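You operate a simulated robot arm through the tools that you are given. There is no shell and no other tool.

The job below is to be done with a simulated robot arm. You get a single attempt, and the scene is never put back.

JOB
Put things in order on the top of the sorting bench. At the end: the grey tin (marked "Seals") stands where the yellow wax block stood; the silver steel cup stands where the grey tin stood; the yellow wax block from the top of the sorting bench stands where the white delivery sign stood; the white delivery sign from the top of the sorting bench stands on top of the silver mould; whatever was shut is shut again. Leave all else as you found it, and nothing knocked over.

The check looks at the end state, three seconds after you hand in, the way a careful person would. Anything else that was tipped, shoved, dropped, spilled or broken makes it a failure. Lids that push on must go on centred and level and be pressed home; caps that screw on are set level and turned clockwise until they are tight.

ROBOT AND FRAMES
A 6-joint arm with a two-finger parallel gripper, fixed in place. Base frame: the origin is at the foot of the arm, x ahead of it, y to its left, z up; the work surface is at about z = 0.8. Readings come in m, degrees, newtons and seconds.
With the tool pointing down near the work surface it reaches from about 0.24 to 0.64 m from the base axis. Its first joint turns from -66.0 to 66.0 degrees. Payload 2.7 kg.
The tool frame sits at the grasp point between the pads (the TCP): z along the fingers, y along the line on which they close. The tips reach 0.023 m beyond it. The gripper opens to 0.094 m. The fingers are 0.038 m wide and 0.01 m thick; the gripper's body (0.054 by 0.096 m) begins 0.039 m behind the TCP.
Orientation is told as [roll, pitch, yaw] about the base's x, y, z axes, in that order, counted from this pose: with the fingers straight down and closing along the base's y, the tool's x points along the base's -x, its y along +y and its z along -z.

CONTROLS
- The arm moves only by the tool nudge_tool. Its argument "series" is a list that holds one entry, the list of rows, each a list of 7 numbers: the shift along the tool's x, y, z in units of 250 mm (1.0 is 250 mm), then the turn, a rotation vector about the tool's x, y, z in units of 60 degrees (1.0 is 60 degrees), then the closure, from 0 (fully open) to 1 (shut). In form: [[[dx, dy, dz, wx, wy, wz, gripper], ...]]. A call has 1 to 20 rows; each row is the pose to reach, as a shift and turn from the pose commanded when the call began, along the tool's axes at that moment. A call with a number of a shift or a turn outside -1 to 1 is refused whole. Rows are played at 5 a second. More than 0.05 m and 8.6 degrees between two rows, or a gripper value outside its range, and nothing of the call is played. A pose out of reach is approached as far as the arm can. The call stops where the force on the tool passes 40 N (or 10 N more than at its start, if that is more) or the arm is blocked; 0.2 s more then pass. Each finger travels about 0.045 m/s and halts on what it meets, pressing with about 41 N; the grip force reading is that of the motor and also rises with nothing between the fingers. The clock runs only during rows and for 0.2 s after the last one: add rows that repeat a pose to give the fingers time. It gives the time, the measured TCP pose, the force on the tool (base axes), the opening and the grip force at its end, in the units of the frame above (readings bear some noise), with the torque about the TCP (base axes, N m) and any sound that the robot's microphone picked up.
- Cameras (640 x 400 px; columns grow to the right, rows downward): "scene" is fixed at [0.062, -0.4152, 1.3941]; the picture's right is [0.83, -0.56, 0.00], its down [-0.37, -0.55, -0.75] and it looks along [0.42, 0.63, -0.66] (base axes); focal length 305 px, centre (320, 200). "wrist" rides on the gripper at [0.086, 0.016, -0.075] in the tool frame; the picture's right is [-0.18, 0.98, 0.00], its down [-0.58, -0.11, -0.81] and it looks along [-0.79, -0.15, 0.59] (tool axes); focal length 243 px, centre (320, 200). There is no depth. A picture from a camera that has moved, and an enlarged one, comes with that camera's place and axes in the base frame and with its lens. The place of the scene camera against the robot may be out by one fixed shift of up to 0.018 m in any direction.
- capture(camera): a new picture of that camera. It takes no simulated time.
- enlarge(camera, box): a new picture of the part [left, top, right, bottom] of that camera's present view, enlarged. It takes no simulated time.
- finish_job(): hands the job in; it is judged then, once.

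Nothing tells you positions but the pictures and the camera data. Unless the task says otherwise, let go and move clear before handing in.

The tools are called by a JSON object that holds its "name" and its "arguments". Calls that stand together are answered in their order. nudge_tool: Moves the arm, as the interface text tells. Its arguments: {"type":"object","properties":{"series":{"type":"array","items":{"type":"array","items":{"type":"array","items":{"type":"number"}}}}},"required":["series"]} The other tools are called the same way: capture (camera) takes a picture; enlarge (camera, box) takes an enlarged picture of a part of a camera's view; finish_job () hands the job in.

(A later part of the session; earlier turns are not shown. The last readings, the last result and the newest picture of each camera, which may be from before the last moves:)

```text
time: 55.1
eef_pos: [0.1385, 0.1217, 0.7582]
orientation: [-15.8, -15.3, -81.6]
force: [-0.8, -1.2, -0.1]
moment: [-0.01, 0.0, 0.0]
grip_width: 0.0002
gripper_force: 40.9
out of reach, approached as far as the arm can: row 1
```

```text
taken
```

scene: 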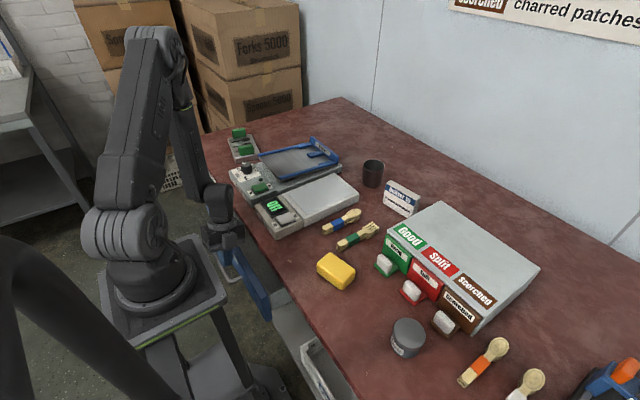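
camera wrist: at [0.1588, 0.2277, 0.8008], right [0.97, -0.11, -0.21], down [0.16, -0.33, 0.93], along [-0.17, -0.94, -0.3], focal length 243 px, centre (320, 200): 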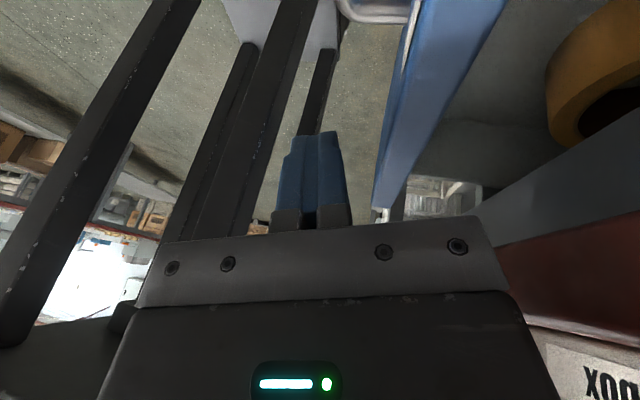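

One row stepped too far, so nothing moved. I will send the same rise with finer rows.

{"name": "nudge_tool", "arguments": {"series": [[[-0.0076, -0.0082, -0.0818, 0, 0, 0, 1.0], [-0.0178, -0.0169, -0.1712, 0, 0, 0, 1.0], [-0.0256, -0.0212, -0.28, 0, 0, 0, 1.0], [-0.038, -0.0284, -0.3776, 0, 0, 0, 1.0], [-0.048, -0.026, -0.48, 0, 0, 0, 1.0], [-0.0588, -0.024, -0.5804, 0, 0, 0, 1.0], [-0.0588, -0.024, -0.5804, 0, 0, 0, 1.0]]]}}

{"name": "capture", "arguments": {"camera": "wrist"}}

{"name": "capture", "arguments": {"camera": "scene"}}

```text
time: 56.7
eef_pos: [0.1704, 0.1487, 0.8977]
orientation: [-15.7, -15.4, -81.6]
force: [-0.2, -0.8, -0.6]
moment: [-0.01, -0.01, 0.03]
grip_width: 0.0
gripper_force: 40.9
```

```text
taken
camera wrist: at [0.1902, 0.2536, 0.9411], right [0.97, -0.11, -0.21], down [0.16, -0.33, 0.93], along [-0.17, -0.94, -0.3], focal length 243 px, centre (320, 200)
```

wrist: 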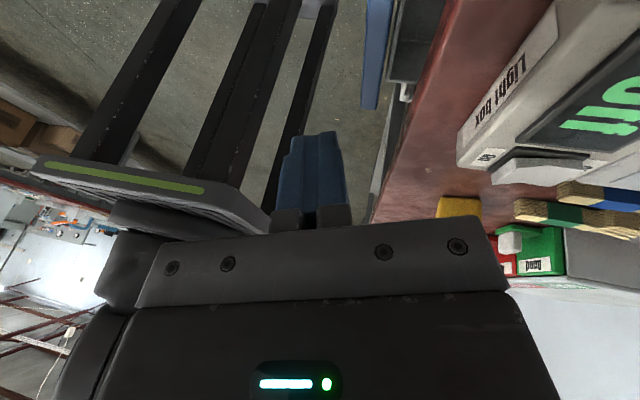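

```text
taken
```

scene: 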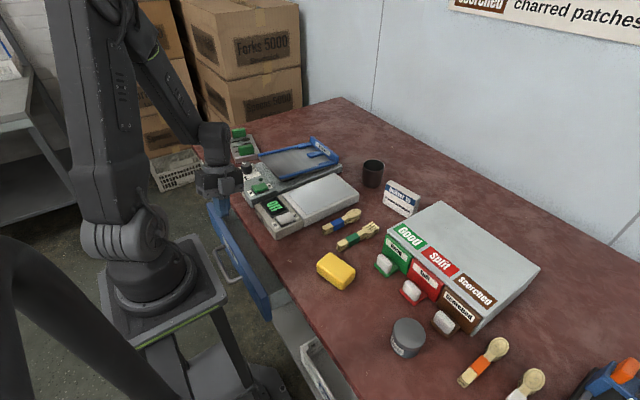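

I am free, above the bench. Now I will look into the drawer with the scene camera.

{"name": "enlarge", "arguments": {"camera": "scene", "box": [190, 180, 310, 330]}}

{"name": "enlarge", "arguments": {"camera": "scene", "box": [200, 195, 264, 259]}}

{"name": "enlarge", "arguments": {"camera": "scene", "box": [236, 250, 300, 330]}}

```text
2.67 times, centred on (250, 255) of scene
camera zoom: at [0.062, -0.4152, 1.3941], right [0.83, -0.56, 0.0], down [-0.37, -0.55, -0.75], along [0.42, 0.63, -0.66], focal length 813 px, centre (507, 53)
```

zoom: 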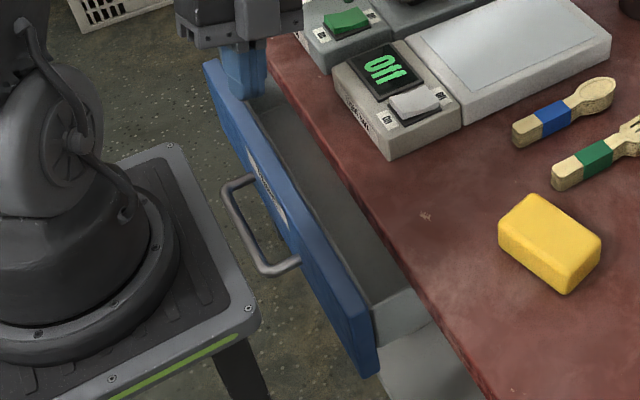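

```text
6.25 times, centred on (232, 227) of scene
camera zoom: at [0.062, -0.4152, 1.3941], right [0.83, -0.56, 0.0], down [-0.37, -0.55, -0.75], along [0.42, 0.63, -0.66], focal length 1905 px, centre (870, 31)
```

zoom: 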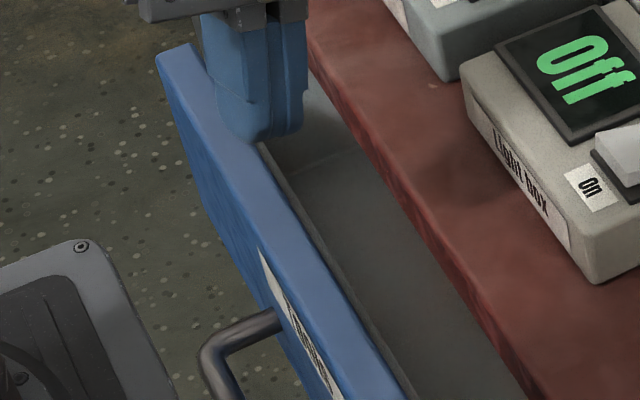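

```text
5.00 times, centred on (268, 290) of scene
camera zoom: at [0.062, -0.4152, 1.3941], right [0.83, -0.56, 0.0], down [-0.37, -0.55, -0.75], along [0.42, 0.63, -0.66], focal length 1524 px, centre (580, -250)
```

zoom: 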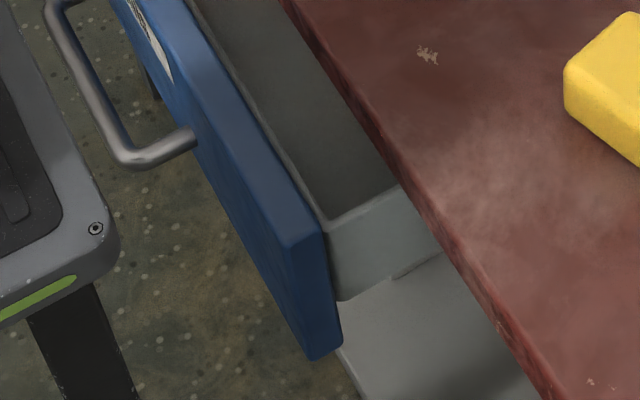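

The part of the drawer that shows is empty; I need to look deeper in. I will level the tool, turn to yaw 0 and view the drawer interior from in front with the wrist camera.

{"name": "nudge_tool", "arguments": {"series": [[[0.0092, 0.0299, -0.0543, -0.0856, 0.0865, 0, 1.0], [0.0184, 0.0597, -0.1085, -0.171, 0.173, 0, 1.0], [0.0276, 0.0896, -0.1628, -0.2567, 0.2595, 0, 1.0], [0.0276, 0.0896, -0.1628, -0.2567, 0.2595, 0, 1.0], [0.0276, 0.0896, -0.1628, -0.2567, 0.2595, 0, 1.0]]]}}

{"name": "nudge_tool", "arguments": {"series": [[[0, 0, 0, 0, 0, -0.13, 1], [0, 0, 0, 0, 0, -0.26, 1], [0, 0, 0, 0, 0, -0.39, 1], [0, 0, 0, 0, 0, -0.52, 1], [0, 0, 0, 0, 0, -0.65, 1], [0, 0, 0, 0, 0, -0.78, 1], [0, 0, 0, 0, 0, -0.9, 1], [0, 0, 0, 0, 0, -1.0, 1], [0, 0, 0, 0, 0, -1.0, 1]]]}}

{"name": "nudge_tool", "arguments": {"series": [[[0, 0, 0, 0, 0, -0.12, 1], [0, 0, 0, 0, 0, -0.24, 1], [0, 0, 0, 0, 0, -0.36, 1], [0, 0, 0, 0, 0, -0.36, 1]]]}}

{"name": "capture", "arguments": {"camera": "wrist"}}

```text
time: 57.9
eef_pos: [0.2012, 0.1683, 0.928]
orientation: [0.0, 0.0, -83.7]
force: [0.0, -0.2, -0.8]
moment: [0.0, -0.01, 0.03]
grip_width: 0.0001
gripper_force: 40.9
```

```text
time: 59.9
eef_pos: [0.1996, 0.1681, 0.93]
orientation: [0.1, 0.0, -23.6]
force: [-0.2, 0.2, 0.0]
moment: [0.0, 0.0, 0.01]
grip_width: 0.0
gripper_force: 40.8
```

```text
time: 60.9
eef_pos: [0.1992, 0.1678, 0.9307]
orientation: [0.0, 0.0, -2.0]
force: [-0.3, 0.2, -0.3]
moment: [0.02, 0.0, -0.02]
grip_width: 0.0003
gripper_force: 41.0
```

```text
taken
camera wrist: at [0.1127, 0.1881, 1.0041], right [0.22, 0.98, 0.0], down [0.58, -0.13, 0.81], along [0.79, -0.18, -0.59], focal length 243 px, centre (320, 200)
```

wrist: 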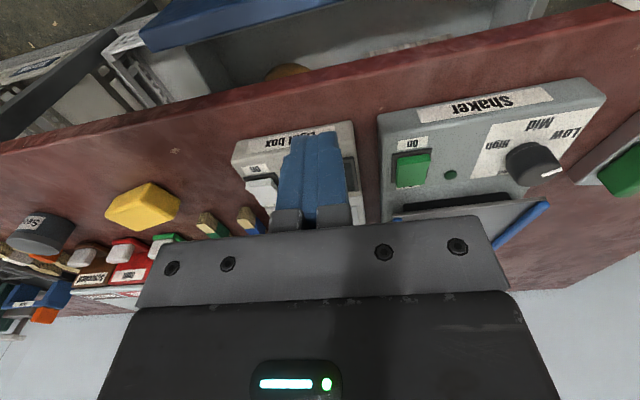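

I can see the tape roll in the drawer. I will lower the camera in front of the bench edge for a deeper look.

{"name": "nudge_tool", "arguments": {"series": [[[0.02, 0, 0.13, 0, 0, 0, 1], [0.04, 0, 0.26, 0, 0, 0, 1], [0.048, 0, 0.39, 0, 0, 0, 1], [0.048, 0, 0.5, 0, 0, 0, 1], [0.048, 0, 0.5, 0, 0, 0, 1]]]}}

{"name": "capture", "arguments": {"camera": "wrist"}}

{"name": "enlarge", "arguments": {"camera": "wrist", "box": [0, 0, 320, 240]}}

{"name": "enlarge", "arguments": {"camera": "wrist", "box": [320, 0, 640, 240]}}

```text
time: 62.1
eef_pos: [0.1875, 0.1692, 0.8051]
orientation: [0.1, 0.0, -2.1]
force: [1.0, 0.8, -0.2]
moment: [0.0, 0.01, -0.01]
grip_width: 0.0001
gripper_force: 40.6
```

```text
taken
camera wrist: at [0.1005, 0.1887, 0.8792], right [0.22, 0.98, 0.0], down [0.58, -0.13, 0.81], along [0.79, -0.18, -0.59], focal length 243 px, centre (320, 200)
```

wrist: 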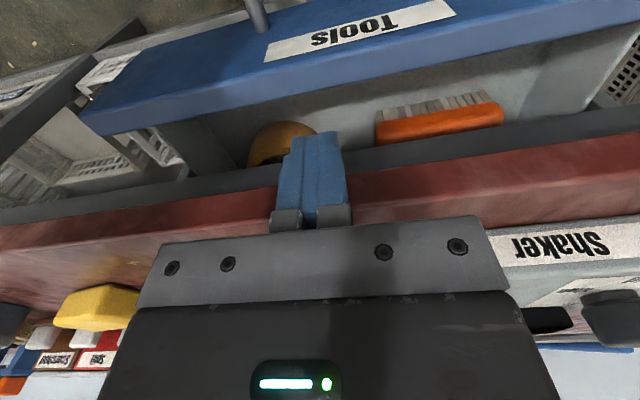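

```text
1.67 times, centred on (160, 120) of wrist
camera zoom: at [0.1005, 0.1887, 0.8792], right [0.22, 0.98, 0.0], down [0.58, -0.13, 0.81], along [0.79, -0.18, -0.59], focal length 404 px, centre (587, 333)
```

zoom: 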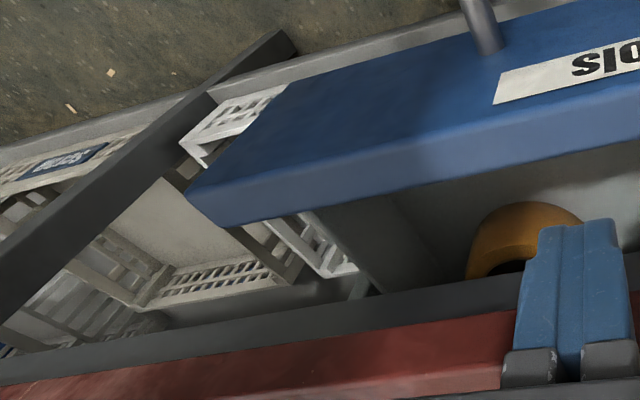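

```text
1.67 times, centred on (480, 120) of wrist
camera zoom: at [0.1005, 0.1887, 0.8792], right [0.22, 0.98, 0.0], down [0.58, -0.13, 0.81], along [0.79, -0.18, -0.59], focal length 404 px, centre (53, 333)
```

zoom: 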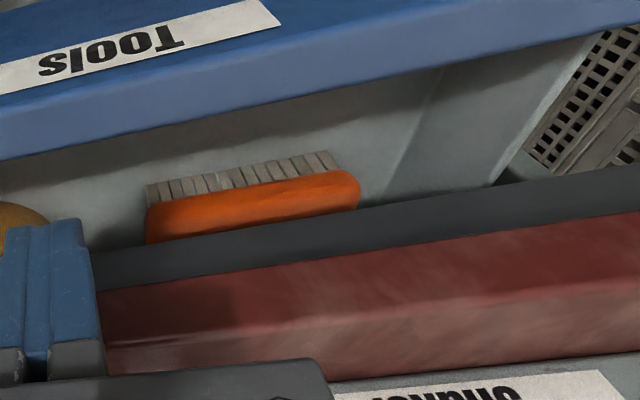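

The drawer holds a tape roll and an orange brush so far; part of the interior is hidden behind the fingers. I will shift sideways to uncover it.

{"name": "nudge_tool", "arguments": {"series": [[[0, 0.08, 0, 0, 0, 0, 1], [0, 0.16, 0, 0, 0, 0, 1], [0, 0.2, 0, 0, 0, 0, 1], [0, 0.2, 0, 0, 0, 0, 1]]]}}

{"name": "enlarge", "arguments": {"camera": "wrist", "box": [80, 40, 400, 240]}}

{"name": "enlarge", "arguments": {"camera": "wrist", "box": [320, 40, 640, 240]}}

```text
time: 63.1
eef_pos: [0.19, 0.2218, 0.8042]
orientation: [-0.1, 0.0, -2.2]
force: [0.6, -0.5, -0.2]
moment: [0.01, -0.02, 0.0]
grip_width: 0.0
gripper_force: 41.7
```

```text
2.00 times, centred on (240, 140) of wrist
camera zoom: at [0.1033, 0.2396, 0.8793], right [0.22, 0.98, 0.0], down [0.58, -0.13, 0.81], along [0.79, -0.18, -0.59], focal length 485 px, centre (480, 320)
```

zoom: 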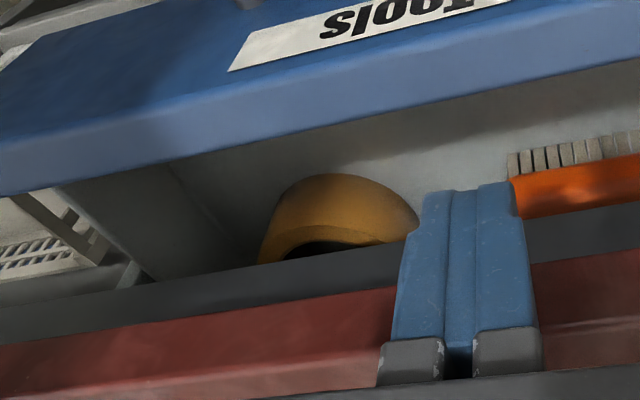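

```text
2.00 times, centred on (480, 140) of wrist
camera zoom: at [0.1033, 0.2396, 0.8793], right [0.22, 0.98, 0.0], down [0.58, -0.13, 0.81], along [0.79, -0.18, -0.59], focal length 485 px, centre (0, 320)
```

zoom: 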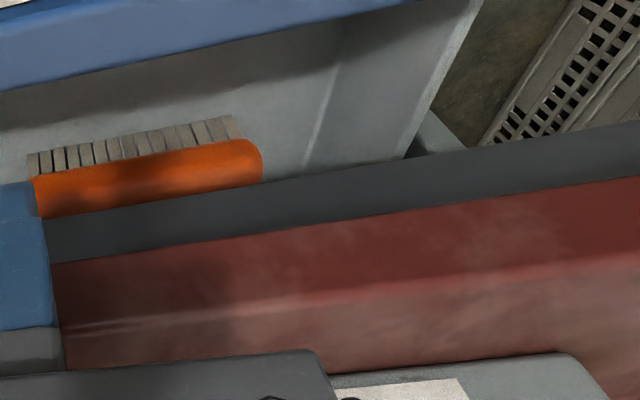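

Only the tape roll and brush lie in the front part. I will lower the camera a bit more to see deeper into the drawer.

{"name": "nudge_tool", "arguments": {"series": [[[0.03, -0.02, 0, 0, 0, 0, 1], [0.056, -0.04, 0.03, 0, 0, 0, 1], [0.056, -0.06, 0.1, 0, 0, 0, 1], [0.056, -0.08, 0.16, 0, 0, 0, 1], [0.056, -0.08, 0.205, 0, 0, 0, 1], [0.056, -0.08, 0.205, 0, 0, 0, 1]]]}}

{"name": "capture", "arguments": {"camera": "wrist"}}

{"name": "enlarge", "arguments": {"camera": "wrist", "box": [80, 40, 400, 240]}}

{"name": "enlarge", "arguments": {"camera": "wrist", "box": [320, 40, 640, 240]}}

```text
time: 64.6
eef_pos: [0.1748, 0.1998, 0.7535]
orientation: [0.0, -0.1, -2.3]
force: [-4.6, -0.2, 7.9]
moment: [-0.14, -0.58, -0.1]
grip_width: 0.0
gripper_force: 41.1
stopped in row 6: the force on the tool passed its limit at 42 N (the readings are from after the stop); the commanded pose is now the measured one
```

```text
taken
camera wrist: at [0.0885, 0.2196, 0.8284], right [0.22, 0.97, 0.0], down [0.57, -0.13, 0.81], along [0.79, -0.18, -0.59], focal length 243 px, centre (320, 200)
```

wrist: 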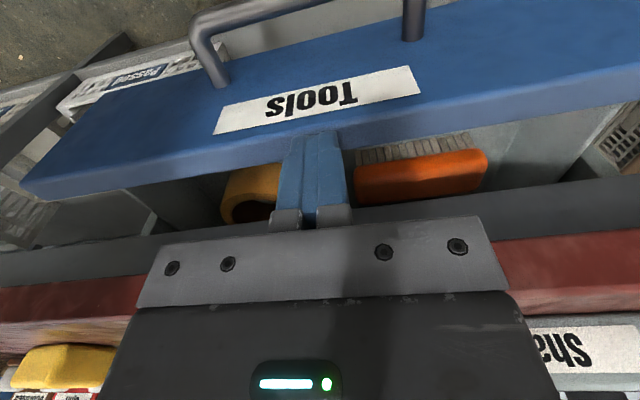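

```text
2.00 times, centred on (240, 140) of wrist
camera zoom: at [0.0885, 0.2196, 0.8284], right [0.22, 0.97, 0.0], down [0.57, -0.13, 0.81], along [0.79, -0.18, -0.59], focal length 485 px, centre (480, 320)
```

zoom: 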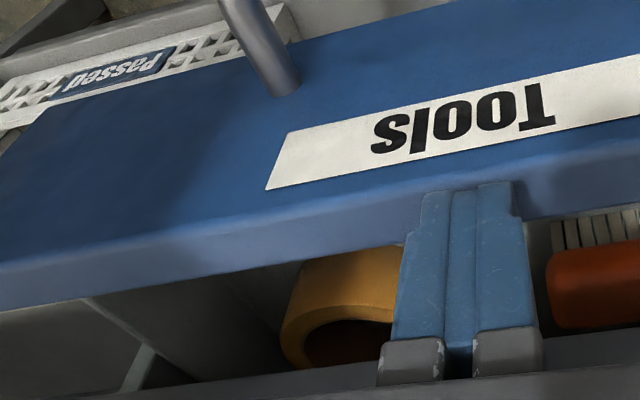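

```text
2.00 times, centred on (480, 140) of wrist
camera zoom: at [0.0885, 0.2196, 0.8284], right [0.22, 0.97, 0.0], down [0.57, -0.13, 0.81], along [0.79, -0.18, -0.59], focal length 485 px, centre (0, 320)
```

zoom: 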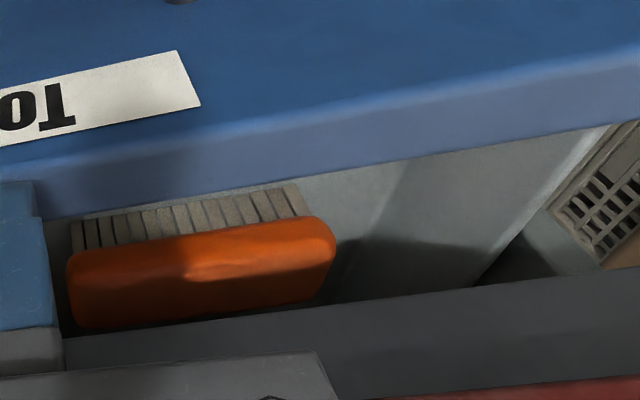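

No mould here: only a tape roll and a brush. The fingertips just touched the front's top, so I will lift off, then inspect the grey block with green knobs at the far left, and the right end, more closely.

{"name": "nudge_tool", "arguments": {"series": [[[0, 0, -0.06, 0, 0, 0, 1], [0, 0, -0.2, 0, 0, 0, 1], [0, 0, -0.38, 0, 0, 0, 1], [0, 0, -0.56, 0, 0, 0, 1], [-0.1, 0, -0.74, 0, 0, 0, 1], [-0.2, 0.05, -0.9, 0, 0, 0, 1], [-0.3, 0.15, -1.0, 0, 0, 0, 1], [-0.3, 0.15, -1.0, 0, 0, 0, 1]]]}}

{"name": "capture", "arguments": {"camera": "wrist"}}

{"name": "enlarge", "arguments": {"camera": "wrist", "box": [320, 0, 640, 240]}}

```text
refused: row 5 steps farther than a row can; nothing moved
```

```text
taken
camera wrist: at [0.0885, 0.2196, 0.8284], right [0.22, 0.97, 0.0], down [0.57, -0.13, 0.81], along [0.79, -0.18, -0.59], focal length 243 px, centre (320, 200)
```

wrist: 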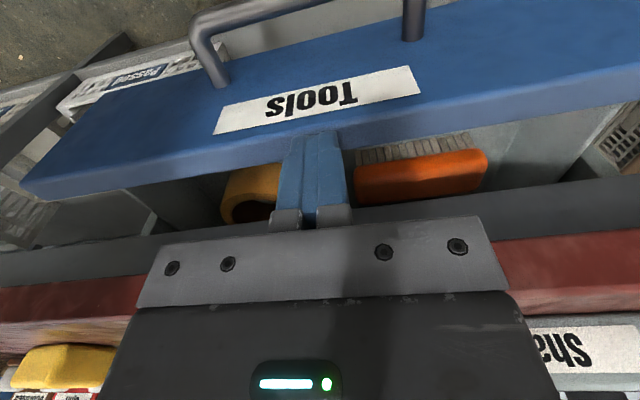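

```text
1.67 times, centred on (480, 120) of wrist
camera zoom: at [0.0885, 0.2196, 0.8284], right [0.22, 0.97, 0.0], down [0.57, -0.13, 0.81], along [0.79, -0.18, -0.59], focal length 404 px, centre (53, 333)
```

zoom: 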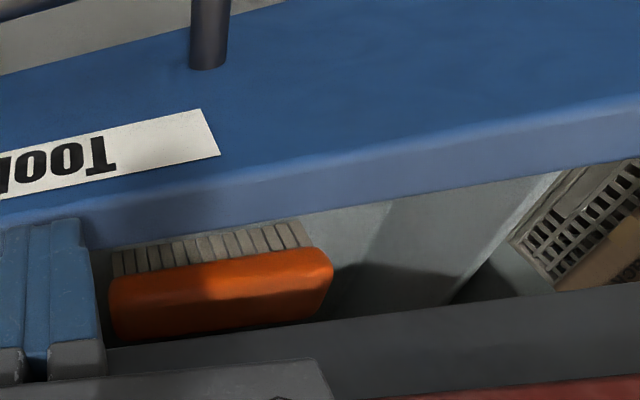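

I'll resend with finer steps.

{"name": "nudge_tool", "arguments": {"series": [[[0, 0, -0.06, 0, 0, 0, 1], [0, 0, -0.2, 0, 0, 0, 1], [0, 0, -0.36, 0, 0, 0, 1], [0, 0, -0.52, 0, 0, 0, 1], [-0.08, 0.02, -0.66, 0, 0, 0, 1], [-0.16, 0.06, -0.8, 0, 0, 0, 1], [-0.24, 0.12, -0.92, 0, 0, 0, 1], [-0.3, 0.18, -1.0, 0, 0, 0, 1], [-0.3, 0.18, -1.0, 0, 0, 0, 1]]]}}

{"name": "nudge_tool", "arguments": {"series": [[[-0.1, 0.08, 0, 0, 0, -0.06, 0], [-0.2, 0.16, 0, 0, 0, -0.12, 0], [-0.3, 0.24, 0, 0, 0, -0.18, 0], [-0.4, 0.32, 0, 0, 0, -0.24, 0], [-0.4, 0.36, 0, 0, 0, -0.3, 0], [-0.4, 0.36, 0, 0, 0, -0.3, 0]]]}}

{"name": "capture", "arguments": {"camera": "wrist"}}

{"name": "enlarge", "arguments": {"camera": "wrist", "box": [320, 0, 640, 240]}}

```text
time: 66.6
eef_pos: [0.2512, 0.2426, 1.0022]
orientation: [0.0, -0.2, -2.2]
force: [-0.6, 0.1, -0.4]
moment: [-0.01, 0.0, 0.02]
grip_width: 0.0
gripper_force: 41.2
```

```text
time: 68.0
eef_pos: [0.354, 0.3269, 1.0034]
orientation: [0.2, -0.1, 15.8]
force: [0.3, 0.1, -0.2]
moment: [-0.05, 0.01, 0.0]
grip_width: 0.0941
gripper_force: 0.1
```

```text
taken
camera wrist: at [0.2661, 0.319, 1.0783], right [-0.09, 1.0, 0.0], down [0.59, 0.05, 0.81], along [0.8, 0.07, -0.59], focal length 243 px, centre (320, 200)
```

wrist: 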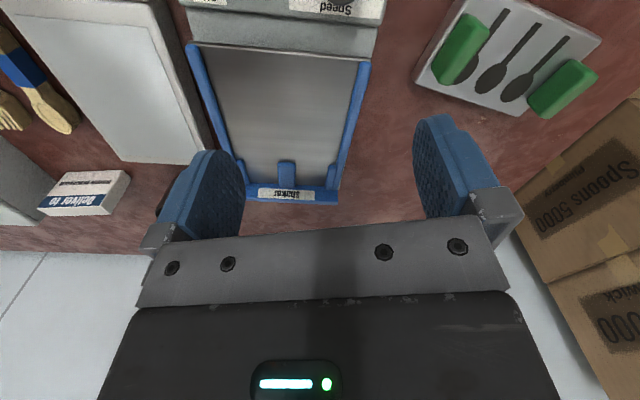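

```text
1.67 times, centred on (480, 120) of wrist
camera zoom: at [0.2661, 0.319, 1.0783], right [-0.09, 1.0, 0.0], down [0.59, 0.05, 0.81], along [0.8, 0.07, -0.59], focal length 404 px, centre (53, 333)
```

zoom: 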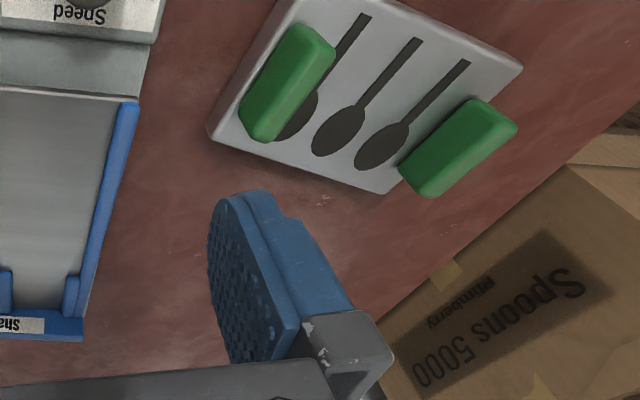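

That grey-silver block with three spoon cavities and green end grips is clearly the silver mould, so the drawer was never needed and must be shut again. I will do that now: first return above the bench edge with the fingers closed.

{"name": "nudge_tool", "arguments": {"series": [[[0.148, -0.072, 0.04, 0, 0, 0.05, 1], [0.297, -0.144, 0.08, 0, 0, 0.1, 1], [0.445, -0.216, 0.12, 0, 0, 0.16, 1], [0.594, -0.288, 0.17, 0, 0, 0.21, 1], [0.742, -0.36, 0.212, 0, 0, 0.263, 1], [0.742, -0.36, 0.212, 0, 0, 0.263, 1]]]}}

```text
time: 69.4
eef_pos: [0.2006, 0.1893, 0.9519]
orientation: [0.1, -0.1, -0.1]
force: [-0.4, 0.5, 0.1]
moment: [0.03, -0.01, 0.0]
grip_width: 0.0
gripper_force: 33.4
```

{"name": "nudge_tool", "arguments": {"series": [[[0, 0, 0, 0.1, 0.08, 0, 1], [0.02, -0.02, 0.08, 0.2, 0.16, 0, 1], [0.06, -0.06, 0.2, 0.2862, 0.2266, 0, 1], [0.11, -0.11, 0.34, 0.2862, 0.2266, 0, 1], [0.16, -0.16, 0.48, 0.2862, 0.2266, 0, 1], [0.2, -0.2, 0.6, 0.2862, 0.2266, 0, 1], [0.2, -0.2, 0.6, 0.2862, 0.2266, 0, 1]]]}}

{"name": "capture", "arguments": {"camera": "wrist"}}

```text
time: 71.0
eef_pos: [0.1517, 0.1403, 0.8011]
orientation: [-17.4, 13.3, -2.2]
force: [-0.3, 0.3, 0.2]
moment: [0.03, -0.02, 0.01]
grip_width: 0.0002
gripper_force: 41.1
```

```text
taken
camera wrist: at [0.0832, 0.1808, 0.8859], right [0.15, 0.93, -0.33], down [0.75, 0.11, 0.65], along [0.64, -0.34, -0.69], focal length 243 px, centre (320, 200)
```

wrist: 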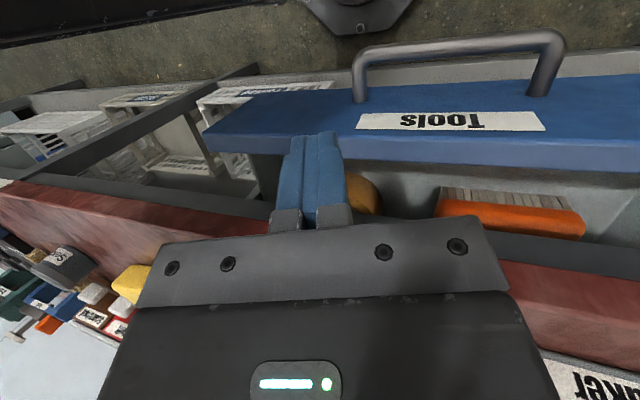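

I will lower the fingertips in front of the drawer front, above the handle.

{"name": "nudge_tool", "arguments": {"series": [[[0.014, 0.012, 0.096, 0, 0, 0, 1], [0.0273, 0.0242, 0.1931, 0, 0, 0, 1], [0.02, 0.044, 0.27, 0, 0, 0, 1], [0.0135, 0.0638, 0.3494, 0, 0, 0, 1], [0.0135, 0.0638, 0.3494, 0, 0, 0, 1]]]}}

{"name": "capture", "arguments": {"camera": "wrist"}}

```text
time: 72.2
eef_pos: [0.1282, 0.1317, 0.7155]
orientation: [-17.3, 13.3, -2.2]
force: [-0.2, -0.8, 0.0]
moment: [0.01, -0.01, -0.03]
grip_width: 0.0
gripper_force: 40.9
```

```text
taken
camera wrist: at [0.0603, 0.171, 0.8006], right [0.15, 0.93, -0.33], down [0.75, 0.11, 0.65], along [0.64, -0.34, -0.69], focal length 243 px, centre (320, 200)
```

wrist: 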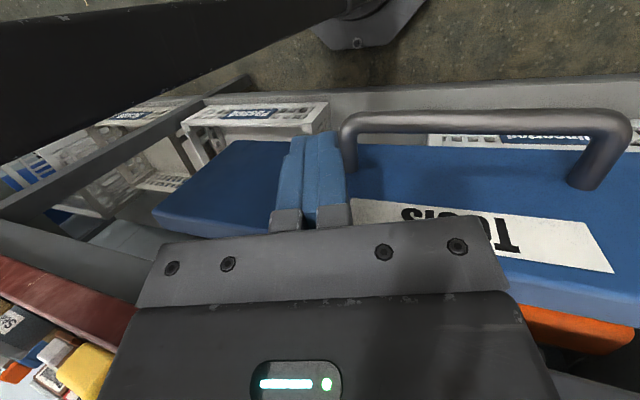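

The fingers are in front of the drawer face. I will push forward slowly, straightening the tool as I go.

{"name": "nudge_tool", "arguments": {"series": [[[-0.039, -0.0013, -0.009, -0.048, -0.038, 0, 1], [-0.078, -0.0026, -0.0185, -0.095, -0.0755, 0, 1], [-0.117, -0.0039, -0.0277, -0.143, -0.113, 0, 1], [-0.156, -0.0052, -0.037, -0.191, -0.151, 0, 1], [-0.191, -0.0063, -0.0453, -0.239, -0.189, 0, 1], [-0.2256, -0.0074, -0.0535, -0.2862, -0.2266, 0, 1], [-0.2256, -0.0074, -0.0535, -0.2862, -0.2266, 0, 1]]]}}

{"name": "capture", "arguments": {"camera": "wrist"}}

{"name": "enlarge", "arguments": {"camera": "scene", "box": [190, 180, 310, 330]}}

```text
time: 73.5
eef_pos: [0.1668, 0.1288, 0.7161]
orientation: [-4.9, 4.8, -0.4]
force: [-3.7, 1.0, 1.5]
moment: [0.01, -0.48, 0.03]
grip_width: 0.0
gripper_force: 41.3
out of reach, approached as far as the arm can: row 4, 5, 6
stopped in row 6: the force on the tool passed its limit at 54 N (the readings are from after the stop); the commanded pose is now the measured one
```

```text
taken
camera wrist: at [0.0847, 0.1521, 0.7968], right [0.18, 0.98, -0.1], down [0.65, -0.05, 0.76], along [0.74, -0.2, -0.64], focal length 243 px, centre (320, 200)
```

wrist: 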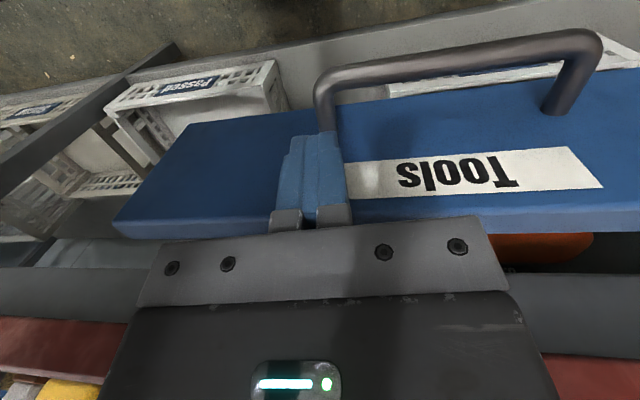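

```text
2.67 times, centred on (250, 255) of scene
camera zoom: at [0.0619, -0.4152, 1.3942], right [0.83, -0.56, 0.0], down [-0.37, -0.55, -0.75], along [0.42, 0.63, -0.66], focal length 813 px, centre (507, 53)
```

zoom: 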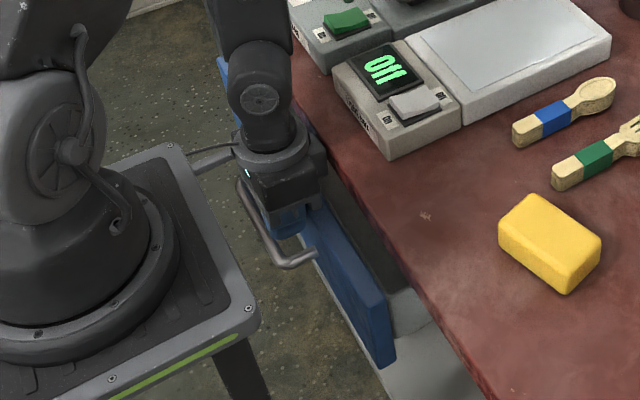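

The wrist flange met the bench edge, so pushing vertically only goes so far. I will back off, then push with the fingertips leaning forward so the flange stays clear of the slab.

{"name": "nudge_tool", "arguments": {"series": [[[0.04, 0.02, 0.005, -0.02, -0.02, 0, 1], [0.0633, 0.05, 0.02, -0.05, -0.05, 0, 1], [0.0633, 0.0877, 0.0421, -0.08, -0.08, 0, 1], [0.0633, 0.0877, 0.0421, -0.08, -0.08, 0, 1]]]}}

```text
time: 74.3
eef_pos: [0.169, 0.1476, 0.716]
orientation: [-3.7, 2.3, -0.6]
force: [-6.2, 0.9, 2.0]
moment: [-0.04, -0.56, 0.23]
grip_width: 0.0
gripper_force: 41.0
out of reach, approached as far as the arm can: row 1, 2, 3, 4
stopped in row 4: the force on the tool passed its limit at 55 N (the readings are from after the stop); the commanded pose is now the measured one
```

The arm resists going back straight at this yaw, so I will retreat along the path I came, leaning the tool again while backing off and rising.

{"name": "nudge_tool", "arguments": {"series": [[[0.012, -0.005, -0.007, 0.06, 0.05, 0, 1], [0.037, -0.016, -0.02, 0.12, 0.1, 0, 1], [0.08, -0.034, -0.045, 0.18, 0.145, 0, 1], [0.1232, -0.0528, -0.0716, 0.227, 0.183, 0, 1], [0.1232, -0.0528, -0.0716, 0.227, 0.183, 0, 1], [0.1232, -0.0528, -0.0716, 0.227, 0.183, 0, 1]]]}}

```text
time: 75.7
eef_pos: [0.1409, 0.1361, 0.7355]
orientation: [-17.7, 13.1, -2.5]
force: [-0.1, 1.0, 0.5]
moment: [0.01, -0.02, 0.03]
grip_width: 0.0002
gripper_force: 40.9
out of reach, approached as far as the arm can: row 1, 2
```

Clear again with no contact. I will rise to above the bench and straighten the tool.

{"name": "nudge_tool", "arguments": {"series": [[[0.013, -0.034, -0.137, 0, 0, 0, 1], [0.0176, -0.062, -0.2564, 0, 0, 0, 1], [0.003, -0.05, -0.36, 0, 0, 0, 1], [-0.012, -0.0364, -0.4652, -0.0954, -0.0755, 0, 1], [-0.0312, -0.0276, -0.6452, -0.19, -0.151, 0, 1], [-0.036, -0.0312, -0.796, -0.2862, -0.2266, 0, 1], [-0.036, -0.0312, -0.796, -0.2862, -0.2266, 0, 1]]]}}

{"name": "nudge_tool", "arguments": {"series": [[[0, 0, 0, 0, 0, 0.13, 1], [0, 0, 0, 0, 0, 0.26, 1], [0, 0, 0, 0, 0, 0.39, 1], [0, 0, 0, 0, 0, 0.52, 1], [0, 0, 0, 0, 0, 0.65, 1], [0, 0, 0, 0, 0, 0.78, 1], [0, 0, 0, 0, 0, 0.9, 1], [0, 0, 0, 0, 0, 1.0, 1], [0, 0, 0, 0, 0, 1.0, 1]]]}}

{"name": "nudge_tool", "arguments": {"series": [[[0, 0, 0, 0, 0, 0.13, 1], [0, 0, 0, 0, 0, 0.26, 1], [0, 0, 0, 0, 0, 0.39, 1], [0, 0, 0, 0, 0, 0.5, 1], [0, 0, 0, 0, 0, 0.5, 1]]]}}

{"name": "enlarge", "arguments": {"camera": "scene", "box": [190, 180, 310, 330]}}

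```text
time: 77.3
eef_pos: [0.1825, 0.173, 0.8736]
orientation: [-2.8, -4.3, -0.3]
force: [0.0, -0.3, 0.3]
moment: [-0.03, 0.01, 0.01]
grip_width: 0.0
gripper_force: 40.9
out of reach, approached as far as the arm can: row 2, 3, 4, 5, 6, 7
```

```text
time: 79.3
eef_pos: [0.1806, 0.1737, 0.8738]
orientation: [2.3, -4.4, -60.7]
force: [0.2, 0.4, -0.5]
moment: [0.03, 0.02, 0.0]
grip_width: 0.0001
gripper_force: 41.0
```

```text
time: 80.5
eef_pos: [0.1799, 0.1747, 0.8741]
orientation: [4.2, -2.9, -90.6]
force: [-0.6, -0.1, 0.0]
moment: [0.03, 0.02, 0.01]
grip_width: 0.0
gripper_force: 41.0
```

```text
2.67 times, centred on (250, 255) of scene
camera zoom: at [0.062, -0.4152, 1.3941], right [0.83, -0.56, 0.0], down [-0.37, -0.55, -0.75], along [0.42, 0.63, -0.66], focal length 813 px, centre (507, 53)
```

zoom: 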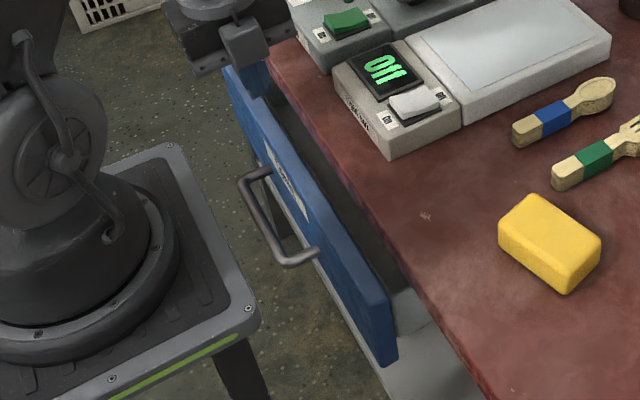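

The drawer is now about 6 cm open. From yaw −90 I can use the finger opening itself to push the front in, so I will go down the proven path just outside the front with closed fingers.

{"name": "nudge_tool", "arguments": {"series": [[[0.03, -0.03, 0.008, 0.035, 0.024, 0, 1], [0.061, -0.06, 0.016, 0.07, 0.048, 0, 1], [0.061, -0.06, 0.016, 0.07, 0.048, 0, 1]]]}}

{"name": "nudge_tool", "arguments": {"series": [[[-0.006, -0.02, 0.04, 0, 0, 0, 1], [-0.012, -0.04, 0.08, 0, 0, 0, 1], [-0.012, -0.044, 0.18, 0, 0, 0, 1], [-0.012, -0.044, 0.28, 0, 0, 0, 1], [-0.012, -0.044, 0.28, 0, 0, 0, 1]]]}}

{"name": "capture", "arguments": {"camera": "wrist"}}

```text
time: 81.3
eef_pos: [0.1517, 0.1726, 0.8411]
orientation: [2.0, -1.0, -90.4]
force: [-0.5, 0.6, 0.2]
moment: [0.0, 0.02, -0.01]
grip_width: 0.0002
gripper_force: 40.7
out of reach, approached as far as the arm can: row 1, 2
```

```text
time: 82.5
eef_pos: [0.1558, 0.1856, 0.7967]
orientation: [0.3, -0.1, -90.4]
force: [0.0, -0.7, -0.3]
moment: [0.01, -0.01, -0.02]
grip_width: 0.0
gripper_force: 41.1
out of reach, approached as far as the arm can: row 1, 2, 3
```

```text
taken
camera wrist: at [0.1712, 0.2727, 0.8718], right [0.98, -0.19, 0.01], down [-0.12, -0.58, 0.81], along [-0.15, -0.79, -0.59], focal length 243 px, centre (320, 200)
```

wrist: 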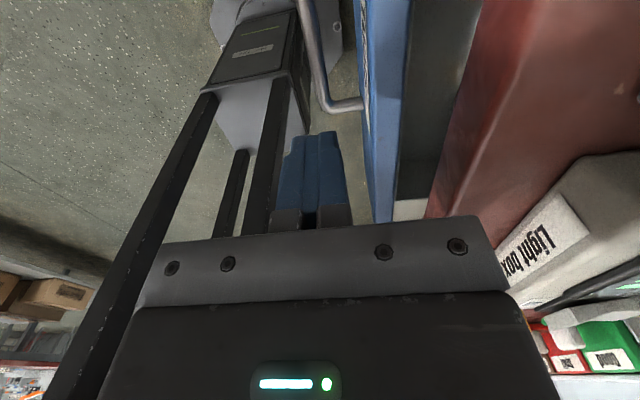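

Good: vertical and clear. I will lower just outside the drawer front.

{"name": "nudge_tool", "arguments": {"series": [[[0, 0, 0.1, 0, 0, 0, 1], [0, 0, 0.2, 0, 0, 0, 1], [-0.02, -0.01, 0.3, 0, 0, 0, 1], [-0.04, -0.016, 0.371, 0, 0, 0, 1], [-0.04, -0.016, 0.371, 0, 0, 0, 1]]]}}

{"name": "capture", "arguments": {"camera": "wrist"}}

```text
time: 83.7
eef_pos: [0.1598, 0.1865, 0.7153]
orientation: [1.0, -2.7, -90.3]
force: [-0.3, 0.4, -0.4]
moment: [0.0, -0.01, -0.02]
grip_width: 0.0
gripper_force: 40.4
out of reach, approached as far as the arm can: row 3, 4
```

```text
taken
camera wrist: at [0.1751, 0.2771, 0.785], right [0.98, -0.19, 0.03], down [-0.13, -0.54, 0.83], along [-0.14, -0.82, -0.56], focal length 243 px, centre (320, 200)
```

wrist: 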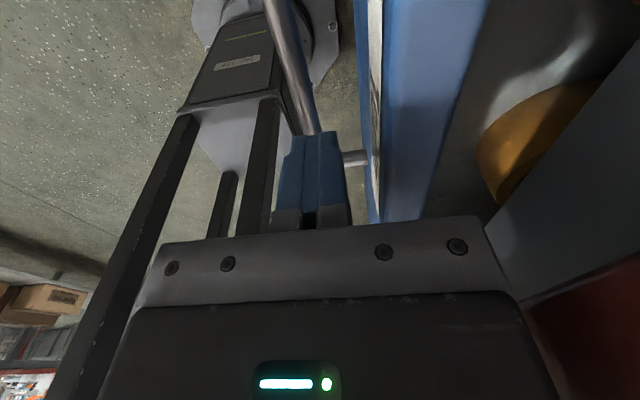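

The fingers stand just outside the drawer front. I will open them so the far finger pushes the front inward.

{"name": "nudge_tool", "arguments": {"series": [[[0, 0, 0, 0, 0, 0, 0.7], [0, 0, 0, 0, 0, 0, 0.4], [0, 0, 0, 0, 0, 0, 0.2], [0, 0, 0, 0, 0, 0, 0.0], [0, 0, 0, 0, 0, 0, 0.0], [0, 0, 0, 0, 0, 0, 0.0], [0, 0, 0, 0, 0, 0, 0.0]]]}}

{"name": "capture", "arguments": {"camera": "wrist"}}

{"name": "enlarge", "arguments": {"camera": "scene", "box": [190, 180, 310, 330]}}

```text
time: 85.3
eef_pos: [0.1604, 0.186, 0.7145]
orientation: [1.0, -2.6, -90.3]
force: [0.8, 0.2, -0.8]
moment: [-0.03, -0.01, 0.01]
grip_width: 0.0939
gripper_force: 0.0
```

```text
taken
camera wrist: at [0.1753, 0.277, 0.7853], right [0.98, -0.19, 0.03], down [-0.13, -0.54, 0.83], along [-0.14, -0.82, -0.56], focal length 243 px, centre (320, 200)
```

wrist: 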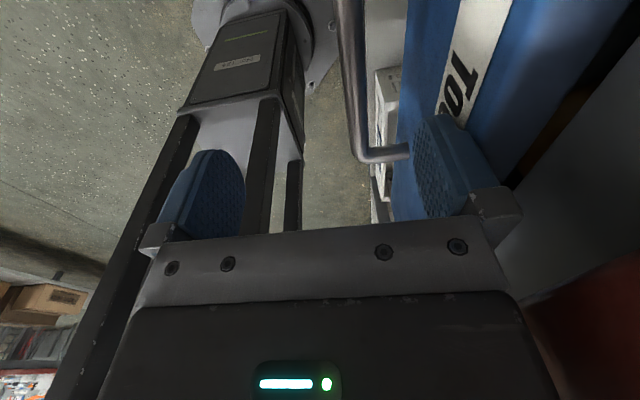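

```text
2.67 times, centred on (250, 255) of scene
camera zoom: at [0.062, -0.4152, 1.3941], right [0.83, -0.56, 0.0], down [-0.37, -0.55, -0.75], along [0.42, 0.63, -0.66], focal length 813 px, centre (507, 53)
```

zoom: 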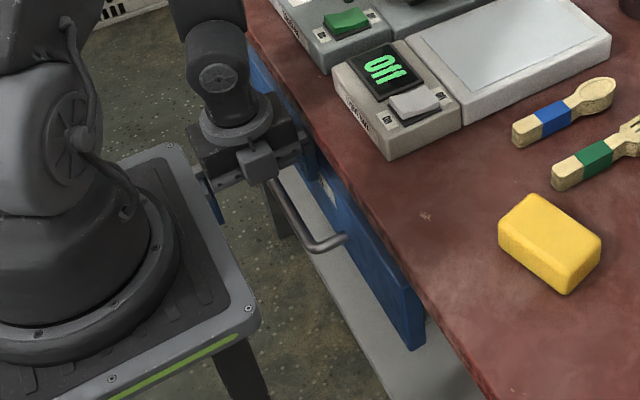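

The drawer front moved in to within about 3 cm of shut. Now I will close the fingers, lower them in front of the handle bar, and open them again to push the bar home.

{"name": "nudge_tool", "arguments": {"series": [[[0, 0, 0, 0, 0, 0, 0.5], [0, 0, 0, 0, 0, 0, 1], [0, 0, 0, 0, 0, 0, 1], [0, 0, 0, 0, 0, 0, 1], [0, 0, 0, 0, 0, 0, 1], [0, 0, 0, 0, 0, 0, 1], [-0.008, -0.012, 0.06, 0, 0, 0, 1], [-0.016, -0.0216, 0.12, 0, 0, 0, 1], [-0.016, -0.0216, 0.18, 0, 0, 0, 1], [-0.016, -0.0216, 0.23, 0, 0, 0, 1], [-0.016, -0.0216, 0.23, 0, 0, 0, 1]]]}}

{"name": "capture", "arguments": {"camera": "wrist"}}

```text
time: 87.7
eef_pos: [0.1654, 0.1633, 0.6699]
orientation: [5.2, -7.1, -90.0]
force: [-0.2, 0.4, 0.3]
moment: [0.02, 0.01, 0.0]
grip_width: 0.0002
gripper_force: 40.9
out of reach, approached as far as the arm can: row 7, 8, 9, 10
```

```text
taken
camera wrist: at [0.1744, 0.2578, 0.7348], right [0.98, -0.17, 0.11], down [-0.18, -0.48, 0.86], along [-0.09, -0.86, -0.5], focal length 243 px, centre (320, 200)
```

wrist: 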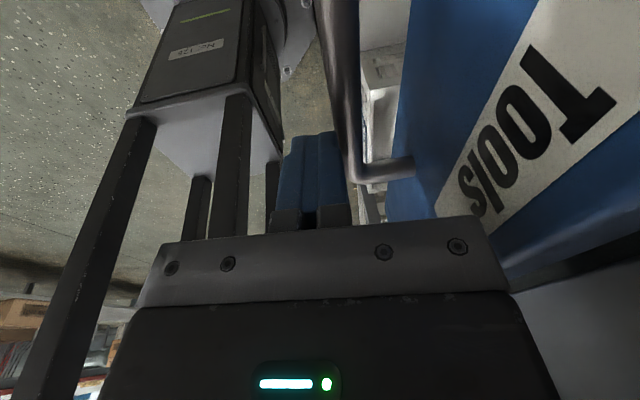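

The arm seems to be still settling, so I will wait a few rows at the same command and look again.

{"name": "nudge_tool", "arguments": {"series": [[[0, 0, 0, 0, 0, 0, 1], [0, 0, 0, 0, 0, 0, 1], [0, 0, 0, 0, 0, 0, 1], [0, 0, 0, 0, 0, 0, 1]]]}}

{"name": "capture", "arguments": {"camera": "wrist"}}

```text
time: 88.7
eef_pos: [0.1658, 0.1635, 0.6707]
orientation: [5.1, -7.2, -89.9]
force: [-0.2, 0.0, -0.2]
moment: [0.0, 0.01, 0.04]
grip_width: 0.0
gripper_force: 40.7
```

```text
taken
camera wrist: at [0.1746, 0.258, 0.735], right [0.98, -0.17, 0.11], down [-0.18, -0.48, 0.86], along [-0.09, -0.86, -0.5], focal length 243 px, centre (320, 200)
```

wrist: 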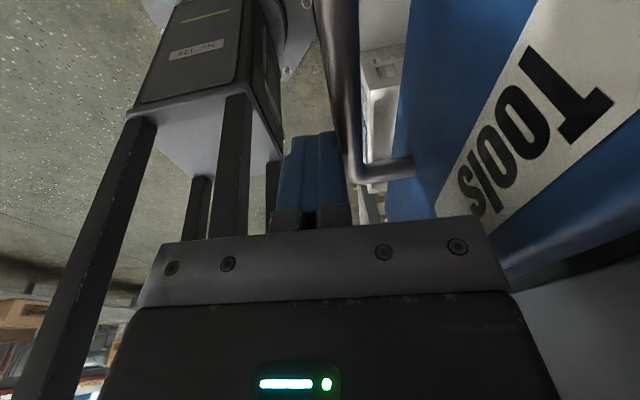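

The joint-1 limit is what holds it here. I will shift slightly back and toward −y, straighten the tool, then lower to bar height.

{"name": "nudge_tool", "arguments": {"series": [[[-0.011, -0.032, -0.0015, 0.02, 0.06, 0, 1], [-0.0218, -0.0632, -0.0029, 0.052, 0.12, 0, 1], [-0.0218, -0.0632, -0.0029, 0.052, 0.12, 0, 1], [-0.018, -0.066, 0.03, 0.052, 0.12, 0, 1], [-0.0138, -0.0688, 0.0604, 0.052, 0.12, 0, 1], [-0.0138, -0.0688, 0.0604, 0.052, 0.12, 0, 1]]]}}

{"name": "capture", "arguments": {"camera": "wrist"}}

```text
time: 90.1
eef_pos: [0.1283, 0.1701, 0.6315]
orientation: [-3.0, 7.3, -90.6]
force: [-0.1, 0.0, -0.4]
moment: [0.0, -0.04, 0.0]
grip_width: 0.0
gripper_force: 40.9
out of reach, approached as far as the arm can: row 1
```

```text
taken
camera wrist: at [0.1488, 0.2462, 0.7161], right [0.98, -0.19, -0.08], down [-0.07, -0.68, 0.73], along [-0.19, -0.71, -0.68], focal length 243 px, centre (320, 200)
```

wrist: 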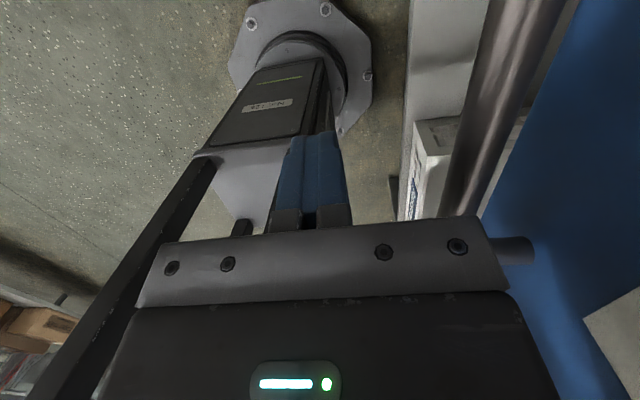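

I need to know whether the arm has settled here, so I will wait a moment at the same command.

{"name": "nudge_tool", "arguments": {"series": [[[0, 0, 0, 0, 0, 0, 1], [0, 0, 0, 0, 0, 0, 1], [0, 0, 0, 0, 0, 0, 1]]]}}

{"name": "enlarge", "arguments": {"camera": "scene", "box": [150, 150, 310, 330]}}

```text
time: 90.9
eef_pos: [0.1288, 0.1699, 0.6324]
orientation: [-3.0, 7.3, -90.6]
force: [-0.6, -0.6, 0.5]
moment: [-0.01, 0.0, 0.01]
grip_width: 0.0
gripper_force: 41.1
```

```text
2.22 times, centred on (230, 240) of scene
camera zoom: at [0.062, -0.4152, 1.3941], right [0.83, -0.56, 0.0], down [-0.37, -0.55, -0.75], along [0.42, 0.63, -0.66], focal length 677 px, centre (520, 111)
```

zoom: 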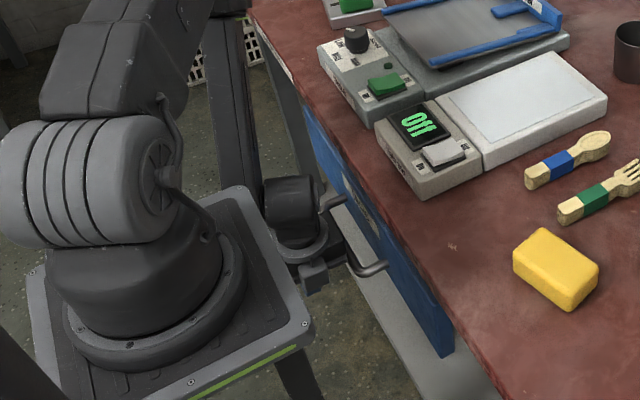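

The hand has settled just outside the bar at bar height. I will open the fingers to push the bar, then move forward to finish closing.

{"name": "nudge_tool", "arguments": {"series": [[[0, 0, 0, 0, 0, 0, 0.6], [0, 0, 0, 0, 0, 0, 0.3], [0, 0, 0, 0, 0, 0, 0], [0, 0, 0, 0, 0, 0, 0], [0, 0, 0, 0, 0, 0, 0], [0, 0, 0, 0, 0, 0, 0]]]}}

{"name": "capture", "arguments": {"camera": "wrist"}}

```text
time: 92.3
eef_pos: [0.1281, 0.1694, 0.633]
orientation: [-3.1, 7.3, -90.6]
force: [0.1, -0.2, -0.2]
moment: [-0.01, 0.0, 0.0]
grip_width: 0.0938
gripper_force: 0.1
```

```text
taken
camera wrist: at [0.1489, 0.2463, 0.7162], right [0.98, -0.19, -0.08], down [-0.07, -0.68, 0.73], along [-0.19, -0.71, -0.68], focal length 243 px, centre (320, 200)
```

wrist: 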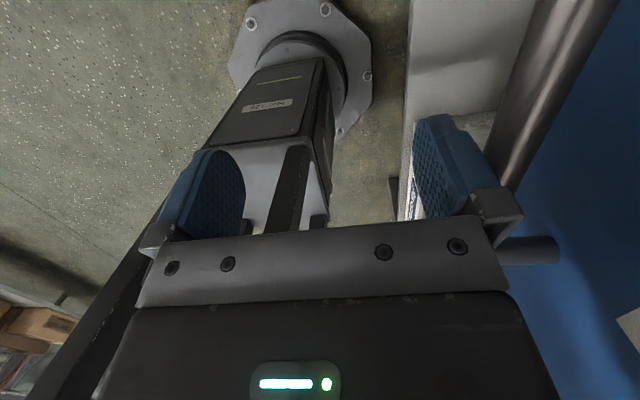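

The bar moved in. I will advance in small steps until the drawer is felt to be shut.

{"name": "nudge_tool", "arguments": {"series": [[[0, 0.03, -0.0015, 0, 0, 0, 0], [0, 0.06, -0.003, 0, 0, 0, 0], [0, 0.075, -0.004, 0, 0, 0, 0], [0, 0.085, -0.0045, 0, 0, 0, 0], [0, 0.095, -0.005, 0, 0, 0, 0], [0, 0.105, -0.0055, 0, 0, 0, 0], [0, 0.105, -0.0055, 0, 0, 0, 0]]]}}

{"name": "capture", "arguments": {"camera": "wrist"}}

{"name": "enlarge", "arguments": {"camera": "scene", "box": [190, 180, 310, 330]}}

```text
time: 93.4
eef_pos: [0.1463, 0.17, 0.6331]
orientation: [-3.5, 7.1, -89.7]
force: [-31.2, 10.5, 9.2]
moment: [-0.25, -0.87, 0.34]
grip_width: 0.0803
gripper_force: 0.0
stopped in row 5: the force on the tool passed its limit at 42 N (the readings are from after the stop); the commanded pose is now the measured one
```

```text
taken
camera wrist: at [0.1671, 0.2462, 0.7163], right [0.98, -0.17, -0.08], down [-0.06, -0.68, 0.73], along [-0.18, -0.71, -0.68], focal length 243 px, centre (320, 200)
```

wrist: 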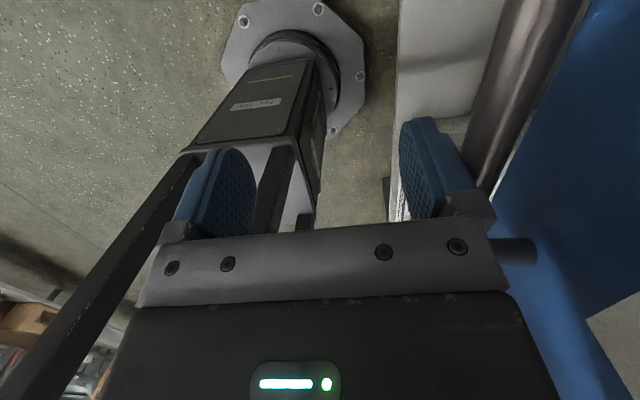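

```text
2.67 times, centred on (250, 255) of scene
camera zoom: at [0.0614, -0.4151, 1.3942], right [0.83, -0.56, 0.0], down [-0.37, -0.55, -0.75], along [0.42, 0.63, -0.66], focal length 813 px, centre (507, 53)
```

zoom: 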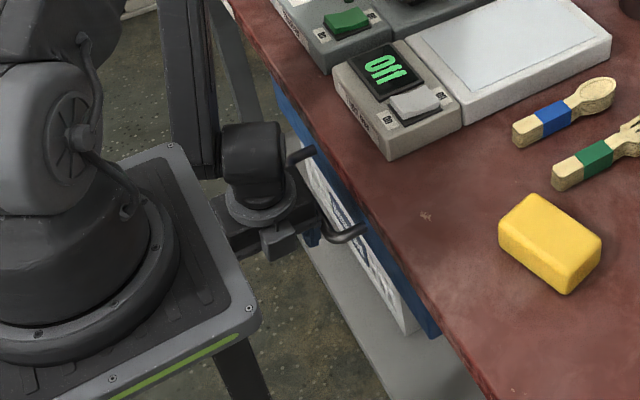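

The drawer is shut: the push met firm resistance and the scene shows the front back under the edge. I will back off, straighten, and leave upward along the proven path.

{"name": "nudge_tool", "arguments": {"series": [[[0, -0.03, 0.0015, 0, 0, 0, 0.4], [0, -0.03, 0.0015, 0, 0, 0, 0.6], [-0.001, 0.0007, -0.06, -0.02, -0.04, 0, 0.6], [-0.001, 0.0007, -0.1212, -0.04, -0.08, 0, 0.6], [0.0203, 0.004, -0.19, -0.058, -0.118, 0, 0.6], [0.0203, 0.004, -0.26, -0.058, -0.118, 0, 0.6], [0.0203, 0.004, -0.26, -0.058, -0.118, 0, 0.6]]]}}

```text
time: 95.0
eef_pos: [0.1539, 0.1664, 0.6978]
orientation: [0.1, 0.2, -89.8]
force: [1.1, 0.1, -0.4]
moment: [-0.02, 0.03, -0.03]
grip_width: 0.0375
gripper_force: 0.1
```

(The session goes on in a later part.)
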